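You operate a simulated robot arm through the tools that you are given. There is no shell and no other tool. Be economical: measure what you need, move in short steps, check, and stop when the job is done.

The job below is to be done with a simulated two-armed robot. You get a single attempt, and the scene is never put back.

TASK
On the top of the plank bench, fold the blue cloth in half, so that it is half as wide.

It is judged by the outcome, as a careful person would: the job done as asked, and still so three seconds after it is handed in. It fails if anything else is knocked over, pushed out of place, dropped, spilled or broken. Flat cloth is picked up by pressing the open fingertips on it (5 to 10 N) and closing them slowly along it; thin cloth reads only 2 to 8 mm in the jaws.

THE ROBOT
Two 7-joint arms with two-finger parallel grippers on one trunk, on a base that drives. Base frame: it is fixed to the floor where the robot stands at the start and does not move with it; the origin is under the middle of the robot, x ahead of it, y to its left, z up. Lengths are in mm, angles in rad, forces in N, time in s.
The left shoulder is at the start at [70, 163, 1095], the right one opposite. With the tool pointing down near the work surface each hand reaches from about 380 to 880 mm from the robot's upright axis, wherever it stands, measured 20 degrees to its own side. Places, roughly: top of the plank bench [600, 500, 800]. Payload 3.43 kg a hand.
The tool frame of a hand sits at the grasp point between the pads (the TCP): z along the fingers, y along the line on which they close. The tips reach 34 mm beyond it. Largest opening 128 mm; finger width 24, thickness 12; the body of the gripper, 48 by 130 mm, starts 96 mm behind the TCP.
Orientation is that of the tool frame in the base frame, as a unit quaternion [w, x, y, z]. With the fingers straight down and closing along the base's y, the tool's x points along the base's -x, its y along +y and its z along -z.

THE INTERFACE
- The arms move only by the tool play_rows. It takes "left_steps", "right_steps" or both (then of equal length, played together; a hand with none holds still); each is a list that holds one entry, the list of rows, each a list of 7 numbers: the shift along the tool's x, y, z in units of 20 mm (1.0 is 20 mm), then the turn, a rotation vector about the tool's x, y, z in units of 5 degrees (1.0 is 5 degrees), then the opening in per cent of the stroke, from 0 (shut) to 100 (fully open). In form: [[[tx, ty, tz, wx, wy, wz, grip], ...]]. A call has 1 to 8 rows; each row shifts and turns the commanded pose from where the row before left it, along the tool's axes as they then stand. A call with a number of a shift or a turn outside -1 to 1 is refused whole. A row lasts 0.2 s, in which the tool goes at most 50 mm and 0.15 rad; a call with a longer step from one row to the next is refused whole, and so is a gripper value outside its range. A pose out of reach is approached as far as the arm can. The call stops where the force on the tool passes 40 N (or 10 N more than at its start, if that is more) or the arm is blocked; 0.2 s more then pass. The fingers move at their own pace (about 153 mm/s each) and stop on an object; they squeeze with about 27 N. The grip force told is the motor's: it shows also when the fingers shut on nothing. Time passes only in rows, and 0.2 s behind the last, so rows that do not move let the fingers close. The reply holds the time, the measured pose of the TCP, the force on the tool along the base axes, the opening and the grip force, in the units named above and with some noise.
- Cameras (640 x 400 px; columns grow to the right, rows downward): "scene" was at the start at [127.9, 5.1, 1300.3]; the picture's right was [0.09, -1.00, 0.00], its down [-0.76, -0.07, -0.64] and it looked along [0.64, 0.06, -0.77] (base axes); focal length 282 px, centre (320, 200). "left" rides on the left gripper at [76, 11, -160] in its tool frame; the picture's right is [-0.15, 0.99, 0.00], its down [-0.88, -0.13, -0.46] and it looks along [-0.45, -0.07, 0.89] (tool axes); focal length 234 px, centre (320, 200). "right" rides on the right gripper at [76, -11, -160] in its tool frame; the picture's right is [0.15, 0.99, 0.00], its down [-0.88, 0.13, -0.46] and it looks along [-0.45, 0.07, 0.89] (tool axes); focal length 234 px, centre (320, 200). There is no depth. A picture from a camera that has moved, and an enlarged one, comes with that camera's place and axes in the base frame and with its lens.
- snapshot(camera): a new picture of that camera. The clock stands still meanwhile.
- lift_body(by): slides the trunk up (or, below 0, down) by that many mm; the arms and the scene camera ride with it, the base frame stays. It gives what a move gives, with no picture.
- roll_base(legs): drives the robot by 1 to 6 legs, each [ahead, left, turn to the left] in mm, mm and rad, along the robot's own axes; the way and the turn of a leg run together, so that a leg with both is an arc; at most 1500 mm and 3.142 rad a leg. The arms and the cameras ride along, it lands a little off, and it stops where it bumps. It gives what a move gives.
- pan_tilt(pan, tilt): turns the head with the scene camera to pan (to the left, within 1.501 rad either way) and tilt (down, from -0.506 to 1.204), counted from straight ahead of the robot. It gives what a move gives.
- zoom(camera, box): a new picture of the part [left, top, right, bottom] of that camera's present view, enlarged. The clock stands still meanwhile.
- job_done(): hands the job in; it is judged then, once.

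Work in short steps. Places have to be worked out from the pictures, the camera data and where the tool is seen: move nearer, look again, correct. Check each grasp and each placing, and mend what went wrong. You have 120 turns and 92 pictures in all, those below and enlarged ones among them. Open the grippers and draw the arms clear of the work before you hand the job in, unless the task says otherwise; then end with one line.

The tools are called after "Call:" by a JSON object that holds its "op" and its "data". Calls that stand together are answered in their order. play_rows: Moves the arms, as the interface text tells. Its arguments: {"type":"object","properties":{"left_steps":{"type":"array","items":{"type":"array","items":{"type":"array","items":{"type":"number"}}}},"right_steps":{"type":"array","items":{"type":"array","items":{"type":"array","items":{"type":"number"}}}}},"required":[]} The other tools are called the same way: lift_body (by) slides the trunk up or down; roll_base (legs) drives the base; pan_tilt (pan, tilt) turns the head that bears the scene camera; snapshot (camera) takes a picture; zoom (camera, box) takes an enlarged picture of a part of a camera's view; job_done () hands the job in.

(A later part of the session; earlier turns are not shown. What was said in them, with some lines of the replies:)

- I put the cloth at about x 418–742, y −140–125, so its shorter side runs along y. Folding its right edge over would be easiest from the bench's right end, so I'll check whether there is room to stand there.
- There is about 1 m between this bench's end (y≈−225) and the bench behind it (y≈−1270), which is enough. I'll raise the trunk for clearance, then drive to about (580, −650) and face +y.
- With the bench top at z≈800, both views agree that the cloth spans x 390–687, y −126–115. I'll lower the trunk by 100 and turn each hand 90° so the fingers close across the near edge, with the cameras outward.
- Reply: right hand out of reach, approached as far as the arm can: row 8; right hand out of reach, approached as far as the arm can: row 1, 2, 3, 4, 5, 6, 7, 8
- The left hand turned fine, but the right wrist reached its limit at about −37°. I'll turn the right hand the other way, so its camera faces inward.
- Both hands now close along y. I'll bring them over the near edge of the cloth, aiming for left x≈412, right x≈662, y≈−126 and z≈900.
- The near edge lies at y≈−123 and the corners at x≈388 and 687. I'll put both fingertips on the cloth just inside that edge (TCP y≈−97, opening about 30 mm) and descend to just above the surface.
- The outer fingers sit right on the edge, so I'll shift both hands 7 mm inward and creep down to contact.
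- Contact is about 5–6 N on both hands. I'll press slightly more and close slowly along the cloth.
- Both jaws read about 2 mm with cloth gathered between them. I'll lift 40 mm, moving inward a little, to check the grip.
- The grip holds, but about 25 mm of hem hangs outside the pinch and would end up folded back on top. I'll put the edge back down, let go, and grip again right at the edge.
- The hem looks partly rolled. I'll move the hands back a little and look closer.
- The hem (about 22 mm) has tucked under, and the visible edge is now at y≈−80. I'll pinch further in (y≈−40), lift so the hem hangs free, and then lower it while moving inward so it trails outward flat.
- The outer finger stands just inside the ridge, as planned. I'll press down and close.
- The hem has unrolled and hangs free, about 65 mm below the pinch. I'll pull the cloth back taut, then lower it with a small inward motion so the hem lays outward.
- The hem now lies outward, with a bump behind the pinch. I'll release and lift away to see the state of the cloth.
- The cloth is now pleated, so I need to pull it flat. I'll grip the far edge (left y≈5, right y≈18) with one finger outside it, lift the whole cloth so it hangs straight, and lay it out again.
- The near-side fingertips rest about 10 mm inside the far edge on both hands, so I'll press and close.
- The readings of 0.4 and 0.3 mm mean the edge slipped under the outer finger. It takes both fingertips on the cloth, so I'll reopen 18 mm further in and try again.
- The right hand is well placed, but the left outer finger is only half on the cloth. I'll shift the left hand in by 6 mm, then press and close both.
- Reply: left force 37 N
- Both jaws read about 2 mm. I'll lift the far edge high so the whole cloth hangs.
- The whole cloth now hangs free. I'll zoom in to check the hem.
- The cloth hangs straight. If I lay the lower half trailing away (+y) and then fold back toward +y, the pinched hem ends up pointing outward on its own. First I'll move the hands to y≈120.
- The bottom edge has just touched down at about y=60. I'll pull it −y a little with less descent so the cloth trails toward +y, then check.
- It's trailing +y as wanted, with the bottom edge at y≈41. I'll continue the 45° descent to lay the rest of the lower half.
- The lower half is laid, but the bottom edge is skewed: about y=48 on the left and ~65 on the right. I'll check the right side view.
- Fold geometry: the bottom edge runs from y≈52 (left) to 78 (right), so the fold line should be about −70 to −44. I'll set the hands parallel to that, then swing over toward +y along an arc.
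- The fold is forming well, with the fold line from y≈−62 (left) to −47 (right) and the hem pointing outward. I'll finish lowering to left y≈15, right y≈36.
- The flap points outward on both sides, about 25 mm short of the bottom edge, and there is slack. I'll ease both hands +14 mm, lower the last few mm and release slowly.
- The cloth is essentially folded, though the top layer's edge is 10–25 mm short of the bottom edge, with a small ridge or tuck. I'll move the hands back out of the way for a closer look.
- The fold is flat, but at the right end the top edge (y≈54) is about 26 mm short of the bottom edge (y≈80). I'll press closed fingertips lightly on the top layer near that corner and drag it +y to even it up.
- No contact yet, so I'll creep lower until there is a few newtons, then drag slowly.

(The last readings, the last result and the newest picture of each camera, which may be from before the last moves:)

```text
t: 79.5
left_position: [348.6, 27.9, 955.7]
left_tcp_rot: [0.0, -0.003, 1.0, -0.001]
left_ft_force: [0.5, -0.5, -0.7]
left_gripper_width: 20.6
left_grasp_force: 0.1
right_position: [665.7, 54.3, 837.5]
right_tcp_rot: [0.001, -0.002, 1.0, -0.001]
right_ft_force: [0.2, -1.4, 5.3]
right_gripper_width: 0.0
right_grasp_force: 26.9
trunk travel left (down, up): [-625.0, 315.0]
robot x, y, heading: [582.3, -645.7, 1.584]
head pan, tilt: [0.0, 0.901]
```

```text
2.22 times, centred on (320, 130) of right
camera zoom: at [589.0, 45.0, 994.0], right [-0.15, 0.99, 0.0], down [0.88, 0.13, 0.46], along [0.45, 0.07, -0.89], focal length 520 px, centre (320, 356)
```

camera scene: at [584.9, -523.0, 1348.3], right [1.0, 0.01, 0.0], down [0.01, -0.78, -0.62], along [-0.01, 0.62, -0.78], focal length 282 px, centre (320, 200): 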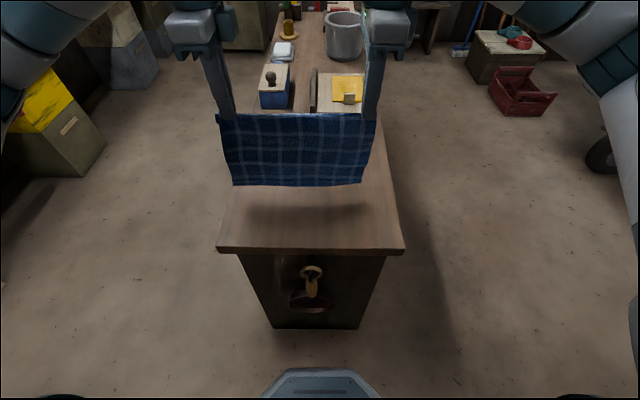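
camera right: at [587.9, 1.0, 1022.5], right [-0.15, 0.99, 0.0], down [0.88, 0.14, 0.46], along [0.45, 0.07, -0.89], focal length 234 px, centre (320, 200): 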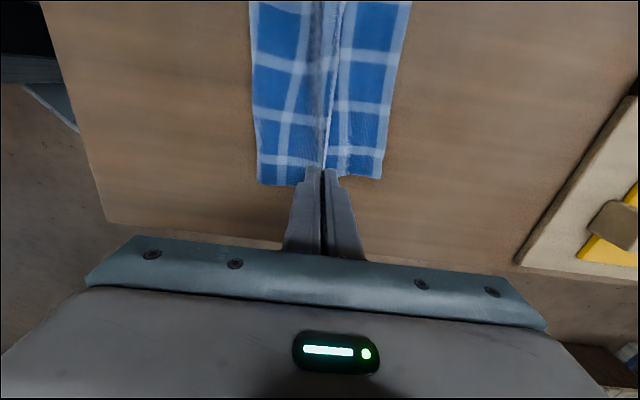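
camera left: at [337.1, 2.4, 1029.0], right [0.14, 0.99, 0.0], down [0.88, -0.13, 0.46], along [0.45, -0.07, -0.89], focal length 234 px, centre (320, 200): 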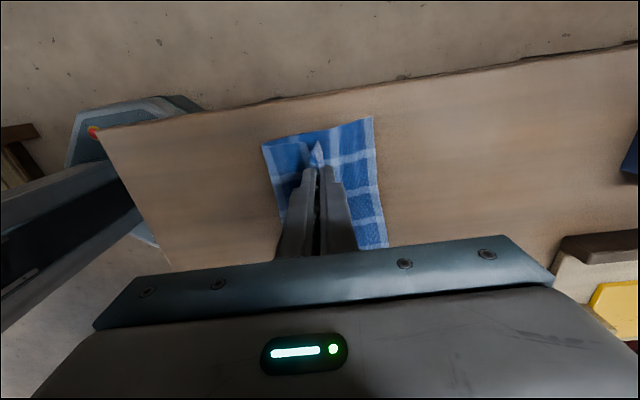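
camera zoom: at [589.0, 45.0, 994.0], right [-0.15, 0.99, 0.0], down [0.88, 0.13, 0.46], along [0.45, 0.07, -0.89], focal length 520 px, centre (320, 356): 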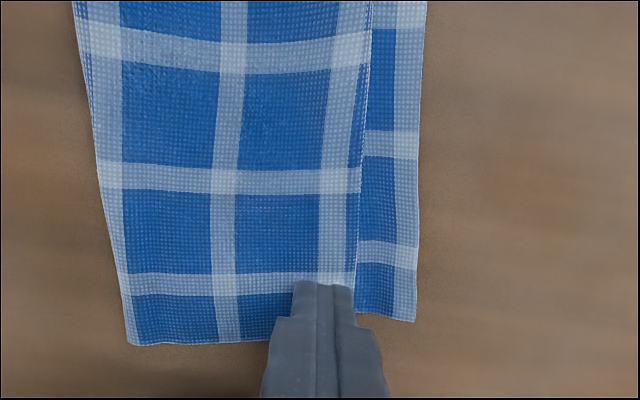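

Both layers slid together by 16 mm, so the gap is still about 25 mm. The top layer overhangs the bottom one on the right side by about 13 mm, so I can pinch only the top layer there. I'll lift off and check the overhang.

Call:
{"op": "play_rows", "data": {"right_steps": [[[0, 0, -0.5, 0, 0, 0, 0], [0, -0.2, -0.7, 0, 0, 0, 20], [-0.4, -0.2, -0.5, 0, 0, 0, 20], [-0.4, -0.1, 0, 0, 0, 0, 20]]]}}

Call:
{"op": "zoom", "data": {"camera": "right", "box": [200, 60, 440, 240]}}

```text
t: 80.5
left_position: [348.6, 28.3, 955.9]
left_tcp_rot: [0.001, -0.002, 1.0, 0.001]
left_ft_force: [0.1, 0.2, 0.4]
left_gripper_width: 20.7
left_grasp_force: 0.0
right_position: [682.2, 45.3, 870.6]
right_tcp_rot: [0.001, -0.003, 1.0, -0.001]
right_ft_force: [-0.7, -0.6, 0.4]
right_gripper_width: 25.5
right_grasp_force: 0.1
trunk travel left (down, up): [-625.0, 315.0]
robot x, y, heading: [586.0, -645.9, 1.581]
head pan, tilt: [0.0, 0.901]
```

```text
2.22 times, centred on (320, 150) of right
camera zoom: at [606.0, 36.1, 1027.7], right [-0.15, 0.99, 0.0], down [0.88, 0.13, 0.46], along [0.45, 0.07, -0.89], focal length 520 px, centre (320, 311)
```

zoom: 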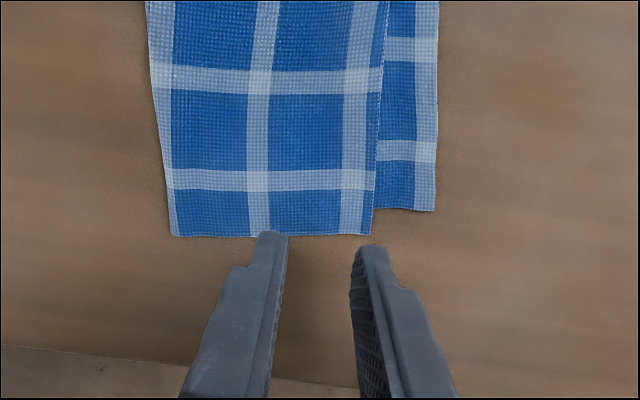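

The overhang is a narrow triangle, about 10 mm at the corner: top corner (679,72), bottom corner (664,96). I'll try a small pinch right at the top layer's corner (x≈687, y≈50, opening ~16 mm).

Call:
{"op": "play_rows", "data": {"right_steps": [[[-0.25, 0.25, 0.6, 0, 0, 0, 12.5], [0, 0, 0.7, 0, 0, 0, 12.5], [0, 0, 0.3, 0, 0, 0, 12.5], [0, 0, 0.1, 0, 0, 0, 12.5], [0, 0, 0.06, 0, 0, 0, 12.5]]]}}

Call:
{"op": "zoom", "data": {"camera": "right", "box": [240, 100, 400, 220]}}

```text
t: 81.7
left_position: [348.3, 26.4, 956.2]
left_tcp_rot: [0.0, -0.002, 1.0, 0.001]
left_ft_force: [0.1, 0.0, -0.8]
left_gripper_width: 20.4
left_grasp_force: 0.0
right_position: [685.2, 50.6, 836.3]
right_tcp_rot: [0.001, -0.003, 1.0, 0.001]
right_ft_force: [-1.3, 0.0, 7.2]
right_gripper_width: 16.0
right_grasp_force: 0.0
trunk travel left (down, up): [-625.0, 315.0]
robot x, y, heading: [582.2, -644.1, 1.586]
head pan, tilt: [0.0, 0.901]
```

```text
3.33 times, centred on (320, 160) of right
camera zoom: at [610.1, 40.2, 993.3], right [-0.15, 0.99, 0.0], down [0.88, 0.13, 0.46], along [0.45, 0.07, -0.89], focal length 781 px, centre (320, 333)
```

zoom: 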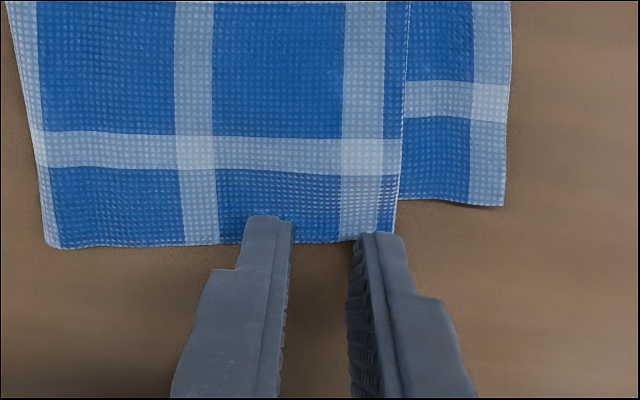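

Both fingers catch the overhanging border, with contact at 7 N. I'll close slowly.

Call:
{"op": "play_rows", "data": {"right_steps": [[[0, 0, 0.02, 0, 0, 0, 10], [0, 0, 0, 0, 0, 0, 8], [0, 0, 0, 0, 0, 0, 6], [0, 0, 0, 0, 0, 0, 4], [0, 0, 0, 0, 0, 0, 2], [0, 0, 0, 0, 0, 0, 0], [0, 0, 0, 0, 0, 0, 0]]]}}

Call:
{"op": "zoom", "data": {"camera": "right", "box": [240, 100, 400, 220]}}

```text
t: 83.3
left_position: [347.8, 26.4, 957.2]
left_tcp_rot: [0.0, -0.002, 1.0, 0.001]
left_ft_force: [-0.1, 0.2, -0.3]
left_gripper_width: 20.5
left_grasp_force: 0.0
right_position: [685.7, 50.0, 835.4]
right_tcp_rot: [0.0, -0.003, 1.0, 0.0]
right_ft_force: [-0.3, -0.9, 14.7]
right_gripper_width: 1.9
right_grasp_force: 26.8
trunk travel left (down, up): [-625.0, 315.0]
robot x, y, heading: [586.5, -646.6, 1.584]
head pan, tilt: [0.0, 0.901]
```

```text
3.33 times, centred on (320, 160) of right
camera zoom: at [610.1, 39.5, 993.0], right [-0.15, 0.99, 0.0], down [0.88, 0.13, 0.46], along [0.45, 0.07, -0.89], focal length 781 px, centre (320, 333)
```

zoom: 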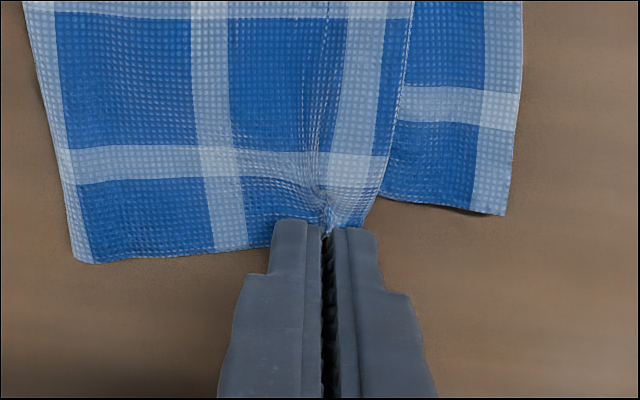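

Gripped at 1.9 mm. I'll lift 50 mm and check that only the top layer comes up.

Call:
{"op": "play_rows", "data": {"right_steps": [[[0, -0.1, -0.5, 0, 0, 0, 0], [0, -0.2, -0.7, 0, 0, 0, 0], [0, -0.2, -0.7, 0, 0, 0, 0], [0, -0.2, -0.6, 0, 0, 0, 0]]]}}

Call:
{"op": "snapshot", "data": {"camera": "right"}}

Call:
{"op": "zoom", "data": {"camera": "scene", "box": [230, 110, 390, 210]}}

```text
t: 84.3
left_position: [348.6, 27.6, 956.3]
left_tcp_rot: [0.001, -0.003, 1.0, 0.0]
left_ft_force: [-0.3, 0.1, -0.1]
left_gripper_width: 20.6
left_grasp_force: 0.0
right_position: [685.1, 36.7, 884.5]
right_tcp_rot: [0.0, -0.002, 1.0, 0.0]
right_ft_force: [-0.6, -0.5, 0.9]
right_gripper_width: 1.8
right_grasp_force: 27.3
trunk travel left (down, up): [-625.0, 315.0]
robot x, y, heading: [585.0, -647.3, 1.581]
head pan, tilt: [0.0, 0.901]
```

```text
34 pictures are left
camera right: at [610.1, 26.6, 1041.8], right [-0.15, 0.99, 0.0], down [0.88, 0.13, 0.46], along [0.45, 0.07, -0.89], focal length 234 px, centre (320, 200)
```

right: 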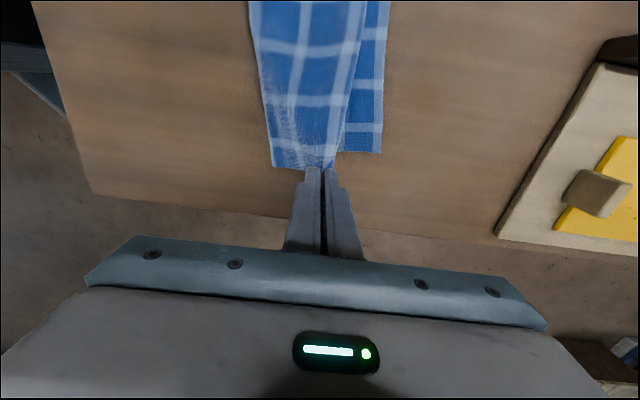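

```text
4.00 times, centred on (310, 160) of scene
camera zoom: at [584.9, -523.5, 1348.3], right [1.0, 0.01, 0.0], down [0.01, -0.78, -0.62], along [-0.01, 0.62, -0.78], focal length 1130 px, centre (360, 360)
```

zoom: 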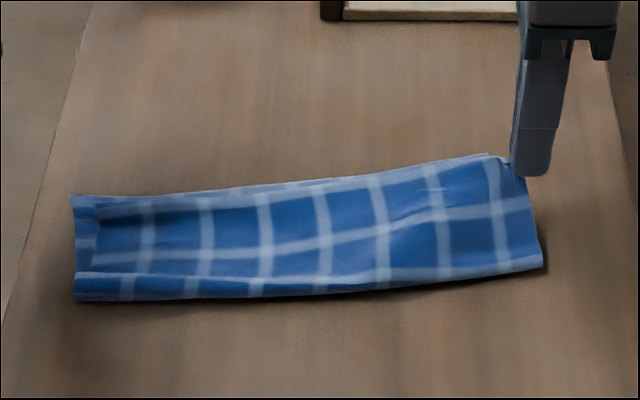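

Only the top layer lifted; the bottom corner stayed at about (667,99). I'll carry the top corner out to it (pinch to about (673, 83)) and lower it.

Call:
{"op": "play_rows", "data": {"right_steps": [[[0.1, 0.5, 0.1, 0, 0, 0, 0], [0.1, 0.5, 0.2, 0, 0, 0, 0], [0.1, 0.4, 0.3, 0, 0, 0, 0], [0.1, 0.3, 0.4, 0, 0, 0, 0], [0.1, 0.3, 0.4, 0, 0, 0, 0], [0.1, 0.2, 0.5, 0, 0, 0, 0], [0, 0.1, 0.4, 0, 0, 0, 0]]]}}

Call:
{"op": "zoom", "data": {"camera": "right", "box": [220, 60, 420, 210]}}

```text
t: 85.9
left_position: [348.8, 27.3, 957.3]
left_tcp_rot: [0.0, -0.003, 1.0, 0.0]
left_ft_force: [0.7, 0.3, -0.3]
left_gripper_width: 20.5
left_grasp_force: 0.0
right_position: [673.7, 83.2, 839.7]
right_tcp_rot: [0.0, -0.002, 1.0, 0.0]
right_ft_force: [0.6, -0.7, -0.4]
right_gripper_width: 1.4
right_grasp_force: 27.0
trunk travel left (down, up): [-625.0, 315.0]
robot x, y, heading: [583.4, -647.1, 1.582]
head pan, tilt: [0.0, 0.901]
```

```text
2.67 times, centred on (320, 135) of right
camera zoom: at [597.6, 72.8, 995.7], right [-0.15, 0.99, 0.0], down [0.88, 0.14, 0.46], along [0.45, 0.07, -0.89], focal length 624 px, centre (320, 373)
```

zoom: 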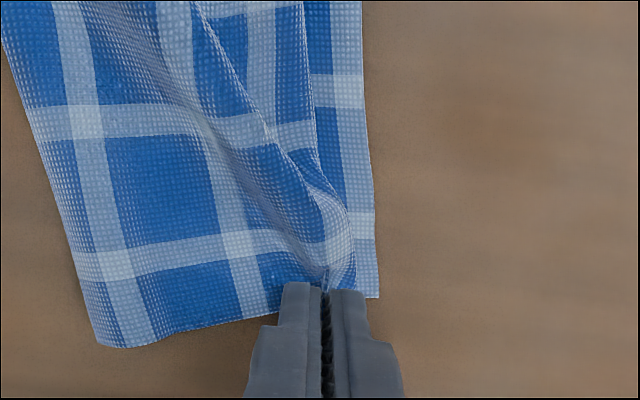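

The top corner now sits nearly over the bottom corner. I'll lower it, release gently and look.

Call:
{"op": "play_rows", "data": {"right_steps": [[[0, 0.1, 0.1, 0, 0, 0, 0], [0, 0, 0, 0, 0, 0, 4], [0, 0, 0, 0, 0, 0, 8], [0, 0, 0, 0, 0, 0, 12], [0, 0, -0.3, 0, 0, 0, 12], [0, 0, -0.8, 0, 0, 0, 12], [0, 0, -1, 0, 0, 0, 12], [-0.5, 0, -1, 0, 0, 0, 12]]]}}

Call:
{"op": "play_rows", "data": {"right_steps": [[[-0.8, 0, -1, 0, 0, 0, 12], [-0.8, 0, -1, 0, 0, 0, 12], [0, 0, 0, 0, 0, 0, 12]]]}}

Call:
{"op": "zoom", "data": {"camera": "right", "box": [200, 0, 440, 200]}}

Call:
{"op": "zoom", "data": {"camera": "scene", "box": [230, 110, 390, 210]}}

```text
t: 87.7
left_position: [348.0, 28.2, 956.4]
left_tcp_rot: [0.0, -0.003, 1.0, 0.0]
left_ft_force: [0.8, -0.1, -1.0]
left_gripper_width: 20.3
left_grasp_force: 0.1
right_position: [682.6, 83.7, 899.1]
right_tcp_rot: [-0.001, -0.002, 1.0, 0.0]
right_ft_force: [-0.3, -0.8, -0.1]
right_gripper_width: 15.5
right_grasp_force: 0.0
trunk travel left (down, up): [-625.0, 315.0]
robot x, y, heading: [585.7, -650.0, 1.583]
head pan, tilt: [0.0, 0.901]
```

```text
t: 88.5
left_position: [347.2, 28.8, 955.5]
left_tcp_rot: [0.0, -0.004, 1.0, 0.0]
left_ft_force: [-0.5, 0.7, 0.0]
left_gripper_width: 20.3
left_grasp_force: 0.0
right_position: [714.4, 85.8, 938.9]
right_tcp_rot: [0.0, -0.002, 1.0, 0.0]
right_ft_force: [0.5, 0.7, -1.0]
right_gripper_width: 15.3
right_grasp_force: 0.0
trunk travel left (down, up): [-625.0, 315.0]
robot x, y, heading: [585.9, -648.9, 1.587]
head pan, tilt: [0.0, 0.901]
```

```text
2.00 times, centred on (320, 100) of right
camera zoom: at [639.8, 75.4, 1095.5], right [-0.15, 0.99, 0.0], down [0.88, 0.14, 0.46], along [0.45, 0.07, -0.89], focal length 468 px, centre (320, 400)
```

zoom: 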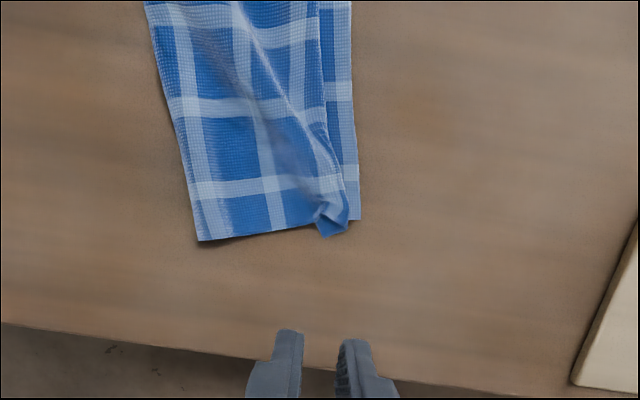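

```text
4.00 times, centred on (310, 160) of scene
camera zoom: at [584.6, -522.6, 1348.3], right [1.0, 0.01, 0.0], down [0.01, -0.78, -0.62], along [-0.01, 0.62, -0.78], focal length 1130 px, centre (360, 360)
```

zoom: 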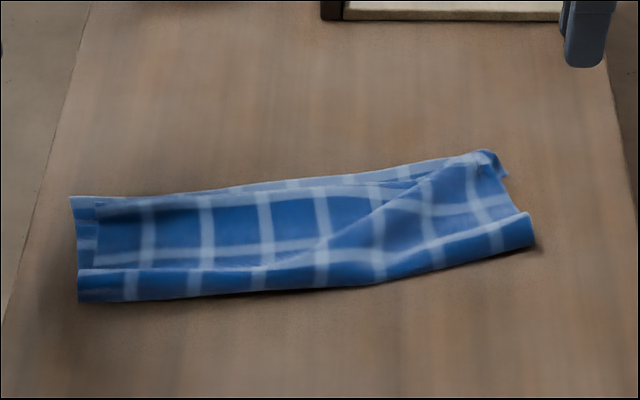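

The edges now line up well at both ends. There is a diagonal ripple and a puffy fold, so I'll press both hands lightly just inside the fold line and draw it −y about 16 mm to smooth it.

Call:
{"op": "play_rows", "data": {"left_steps": [[[-0.6, -0.4, 0, 0, 0, 0, 0], [-0.7, -0.5, 0.5, 0, 0, 0, 0], [-0.7, -0.5, 0.8, 0, 0, 0, 0], [-0.7, -0.5, 0.8, 0, 0, 0, 0], [-0.7, -0.3, 0.9, 0, 0, 0, 0], [0, 0, 0.9, 0, 0, 0, 0], [0, 0, 0.9, 0, 0, 0, 0], [0, 0, 0.6, 0, 0, 0, 0]]], "right_steps": [[[0.4, -0.5, 0, 0, 0, 0, 0], [0.5, -0.6, 0.4, 0, 0, 0, 0], [0.5, -0.6, 0.6, 0, 0, 0, 0], [0.5, -0.6, 0.7, 0, 0, 0, 0], [0.4, -0.4, 0.8, 0, 0, 0, 0], [0, 0, 0.8, 0, 0, 0, 0], [0, 0, 0.8, 0, 0, 0, 0], [0, 0, 0.5, 0, 0, 0, 0]]]}}

Call:
{"op": "play_rows", "data": {"left_steps": [[[0, 0, 0.15, 0, 0, 0, 0], [0, 0, 0.1, 0, 0, 0, 0]]], "right_steps": [[[0, 0, 0.15, 0, 0, 0, 0], [0, 0, 0.1, 0, 0, 0, 0]]]}}

```text
t: 90.3
left_position: [417.7, -15.4, 848.1]
left_tcp_rot: [0.001, -0.003, 1.0, 0.0]
left_ft_force: [0.6, -0.5, 0.2]
left_gripper_width: 0.2
left_grasp_force: 26.7
right_position: [670.1, 31.4, 846.1]
right_tcp_rot: [0.0, -0.002, 1.0, 0.0]
right_ft_force: [-0.7, 0.2, 0.8]
right_gripper_width: 0.0
right_grasp_force: 27.1
trunk travel left (down, up): [-625.0, 315.0]
robot x, y, heading: [585.3, -645.6, 1.586]
head pan, tilt: [0.0, 0.901]
```

```text
t: 90.9
left_position: [416.0, -16.0, 842.1]
left_tcp_rot: [0.0, -0.003, 1.0, -0.001]
left_ft_force: [0.3, 0.8, 0.0]
left_gripper_width: 0.0
left_grasp_force: 27.3
right_position: [670.2, 31.4, 841.5]
right_tcp_rot: [0.0, -0.002, 1.0, 0.0]
right_ft_force: [0.4, 0.5, -0.1]
right_gripper_width: 0.0
right_grasp_force: 27.0
trunk travel left (down, up): [-625.0, 315.0]
robot x, y, heading: [582.9, -641.8, 1.589]
head pan, tilt: [0.0, 0.901]
```

Still just above contact, so I'll press the last few mm.

Call:
{"op": "play_rows", "data": {"left_steps": [[[0, 0, 0.12, 0, 0, 0, 0], [0, 0, 0.07, 0, 0, 0, 0]]], "right_steps": [[[0, 0, 0.12, 0, 0, 0, 0], [0, 0, 0.07, 0, 0, 0, 0]]]}}

Call:
{"op": "play_rows", "data": {"left_steps": [[[0, -0.1, 0.02, 0, 0, 0, 0], [0, -0.2, 0, 0, 0, 0, 0], [0, -0.2, 0, 0, 0, 0, 0], [0, -0.1, 0, 0, 0, 0, 0]]], "right_steps": [[[0, -0.1, 0.02, 0, 0, 0, 0], [0, -0.25, 0, 0, 0, 0, 0], [0, -0.25, 0, 0, 0, 0, 0], [0, -0.25, 0, 0, 0, 0, 0]]]}}

Call:
{"op": "zoom", "data": {"camera": "scene", "box": [230, 110, 390, 210]}}

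```text
t: 91.5
left_position: [417.2, -16.2, 838.4]
left_tcp_rot: [0.0, -0.002, 1.0, 0.0]
left_ft_force: [-0.2, -0.5, 0.1]
left_gripper_width: 0.0
left_grasp_force: 27.0
right_position: [670.2, 30.7, 838.0]
right_tcp_rot: [0.0, -0.002, 1.0, 0.0]
right_ft_force: [-0.7, 0.1, -0.2]
right_gripper_width: 0.0
right_grasp_force: 27.2
trunk travel left (down, up): [-625.0, 315.0]
robot x, y, heading: [583.2, -644.9, 1.582]
head pan, tilt: [0.0, 0.901]
```

```text
t: 92.5
left_position: [416.6, -28.1, 838.8]
left_tcp_rot: [0.0, -0.003, 1.0, 0.001]
left_ft_force: [-0.2, -1.1, 0.7]
left_gripper_width: 0.0
left_grasp_force: 26.6
right_position: [670.0, 14.0, 837.8]
right_tcp_rot: [-0.001, -0.003, 1.0, 0.0]
right_ft_force: [0.0, 0.7, 0.8]
right_gripper_width: 0.0
right_grasp_force: 26.6
trunk travel left (down, up): [-625.0, 315.0]
robot x, y, heading: [587.1, -648.0, 1.586]
head pan, tilt: [0.0, 0.901]
```

```text
4.00 times, centred on (310, 160) of scene
camera zoom: at [585.0, -523.1, 1348.3], right [1.0, 0.01, 0.0], down [0.01, -0.78, -0.62], along [-0.01, 0.62, -0.78], focal length 1130 px, centre (360, 360)
```

zoom: 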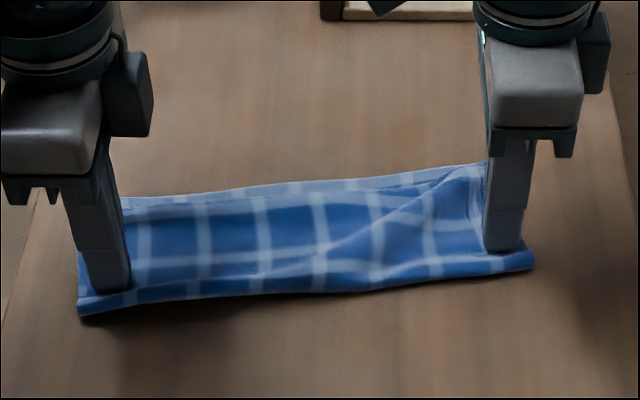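

That drew the fold line out straight. I'll lift both hands clear and inspect.

Call:
{"op": "play_rows", "data": {"left_steps": [[[0, 0, -0.6, 0, 0, 0, 0], [0, 0, -1, 0, 0, 0, 0], [0, 0, -1, 0, 0, 0, 0], [0.8, 0, -1, 0, 0, 0, 0], [0.9, 0, -1, 0, 0, 0, 0], [0.9, 0, -0.5, 0, 0, 0, 0], [0.9, 0, 0, 0, 0, 0, 0], [0.9, 0, 0, 0, 0, 0, 0]]], "right_steps": [[[0, 0, -0.6, 0, 0, 0, 0], [0, 0, -1, 0, 0, 0, 0], [0, 0, -1, 0, 0, 0, 0], [-0.8, 0, -1, 0, 0, 0, 0], [-0.9, 0, -1, 0, 0, 0, 0], [-0.9, 0, -0.5, 0, 0, 0, 0], [0, 0, 0, 0, 0, 0, 0], [0, 0, 0, 0, 0, 0, 0]]]}}

Call:
{"op": "zoom", "data": {"camera": "scene", "box": [230, 110, 390, 210]}}

Call:
{"op": "zoom", "data": {"camera": "right", "box": [200, 0, 440, 200]}}

Call:
{"op": "snapshot", "data": {"camera": "left"}}

```text
t: 94.3
left_position: [329.7, -28.5, 940.2]
left_tcp_rot: [0.0, -0.003, 1.0, 0.001]
left_ft_force: [-0.6, 0.1, 0.6]
left_gripper_width: 0.0
left_grasp_force: 26.9
right_position: [722.5, 12.1, 940.2]
right_tcp_rot: [0.0, -0.003, 1.0, 0.0]
right_ft_force: [0.7, 0.5, 0.0]
right_gripper_width: 0.0
right_grasp_force: 27.1
trunk travel left (down, up): [-625.0, 315.0]
robot x, y, heading: [587.8, -647.8, 1.588]
head pan, tilt: [0.0, 0.901]
```

```text
4.00 times, centred on (310, 160) of scene
camera zoom: at [584.6, -523.3, 1348.4], right [1.0, 0.01, 0.0], down [0.01, -0.78, -0.62], along [-0.01, 0.62, -0.78], focal length 1130 px, centre (360, 360)
```

zoom: 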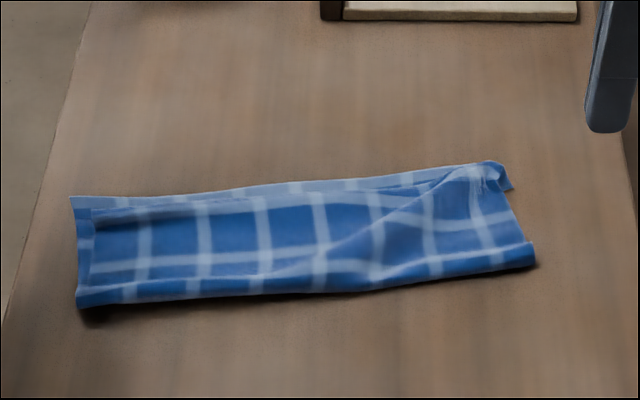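

```text
2.00 times, centred on (320, 100) of right
camera zoom: at [646.8, 2.4, 1097.1], right [-0.15, 0.99, 0.0], down [0.88, 0.13, 0.46], along [0.45, 0.07, -0.89], focal length 468 px, centre (320, 400)
```

zoom: 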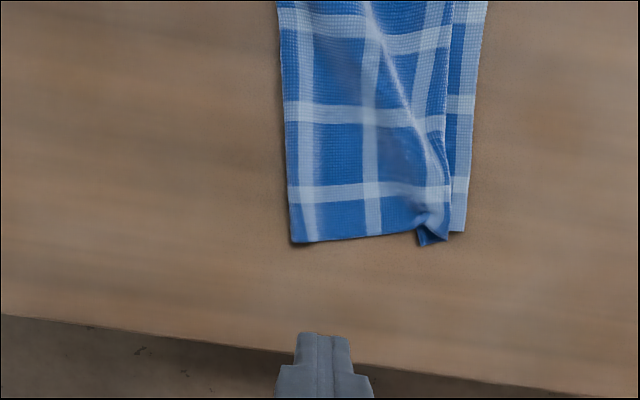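

```text
26 pictures are left
camera left: at [253.3, -17.5, 1100.4], right [0.14, 0.99, 0.0], down [0.88, -0.13, 0.46], along [0.45, -0.06, -0.89], focal length 234 px, centre (320, 200)
```

left: 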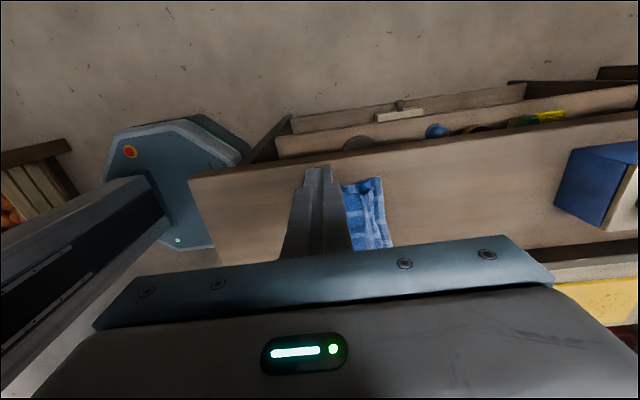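

The cloth is folded along its width. It now measures about 95–110 mm across against 244 mm originally, and the top and bottom edges agree to about 10–15 mm. I'll open the grippers, draw the arms up and back, and take a last look.

Call:
{"op": "play_rows", "data": {"left_steps": [[[0.5, 0, -1, 0, 0, 0, 30], [0.5, 0, -1, 0, 0, 0, 60], [0.5, 0, -1, 0, 0, 0, 60], [0.5, -0.5, -1, 0, 0, 0, 60], [0, -1, -1, 0, 0, 0, 60], [0, -1, -0.5, 0, 0, 0, 60], [0, -1, 0, 0, 0, 0, 60], [0, -1, 0, 0, 0, 0, 60]]], "right_steps": [[[-0.5, 0, -1, 0, 0, 0, 30], [-0.5, 0, -1, 0, 0, 0, 60], [-0.5, 0, -1, 0, 0, 0, 60], [-0.5, -0.5, -1, 0, 0, 0, 60], [0, -1, -1, 0, 0, 0, 60], [0, -1, -0.5, 0, 0, 0, 60], [0, -1, 0, 0, 0, 0, 60], [0, -1, 0, 0, 0, 0, 60]]]}}

Call:
{"op": "snapshot", "data": {"camera": "scene"}}

Call:
{"op": "zoom", "data": {"camera": "scene", "box": [230, 110, 390, 210]}}

```text
t: 96.1
left_position: [289.8, -119.3, 1050.8]
left_tcp_rot: [0.0, -0.002, 1.0, 0.001]
left_ft_force: [-0.2, -0.3, -0.4]
left_gripper_width: 76.6
left_grasp_force: 0.2
right_position: [762.1, -77.7, 1051.2]
right_tcp_rot: [0.0, -0.002, 1.0, 0.0]
right_ft_force: [-0.2, 0.6, 0.4]
right_gripper_width: 76.7
right_grasp_force: 0.1
trunk travel left (down, up): [-625.0, 315.0]
robot x, y, heading: [587.8, -649.4, 1.583]
head pan, tilt: [0.0, 0.901]
```

```text
25 pictures are left
camera scene: at [585.0, -524.2, 1348.5], right [1.0, 0.01, 0.0], down [0.01, -0.78, -0.62], along [-0.01, 0.62, -0.78], focal length 282 px, centre (320, 200)
```

scene: 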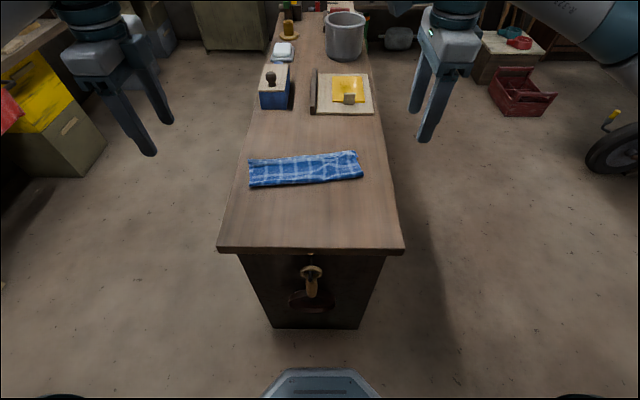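

```text
4.00 times, centred on (310, 160) of scene
camera zoom: at [585.0, -524.2, 1348.5], right [1.0, 0.01, 0.0], down [0.01, -0.78, -0.62], along [-0.01, 0.62, -0.78], focal length 1130 px, centre (360, 360)
```

zoom: 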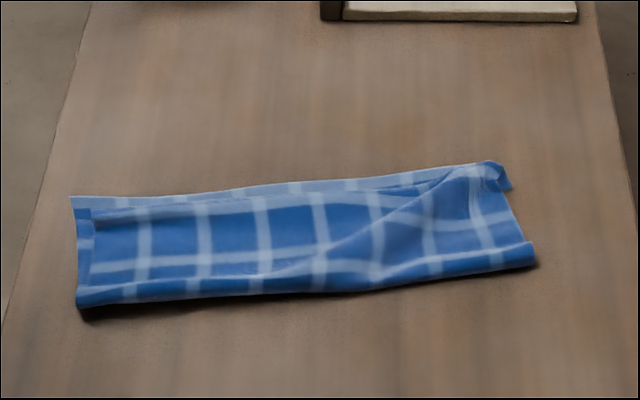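

The cloth lies folded in half on the bench, nothing else has been disturbed, and the arms are clear with the grippers open, so I'll hand it in.

Call:
{"op": "job_done", "data": {}}

```text
The job is handed in.
```

The blue cloth is folded in half across its width on the plank bench and handed in: about 95–110 mm wide (244 mm before), edges matching to 10–15 mm, a slight diagonal wrinkle and crumpled corner at the right end, and nothing else disturbed.
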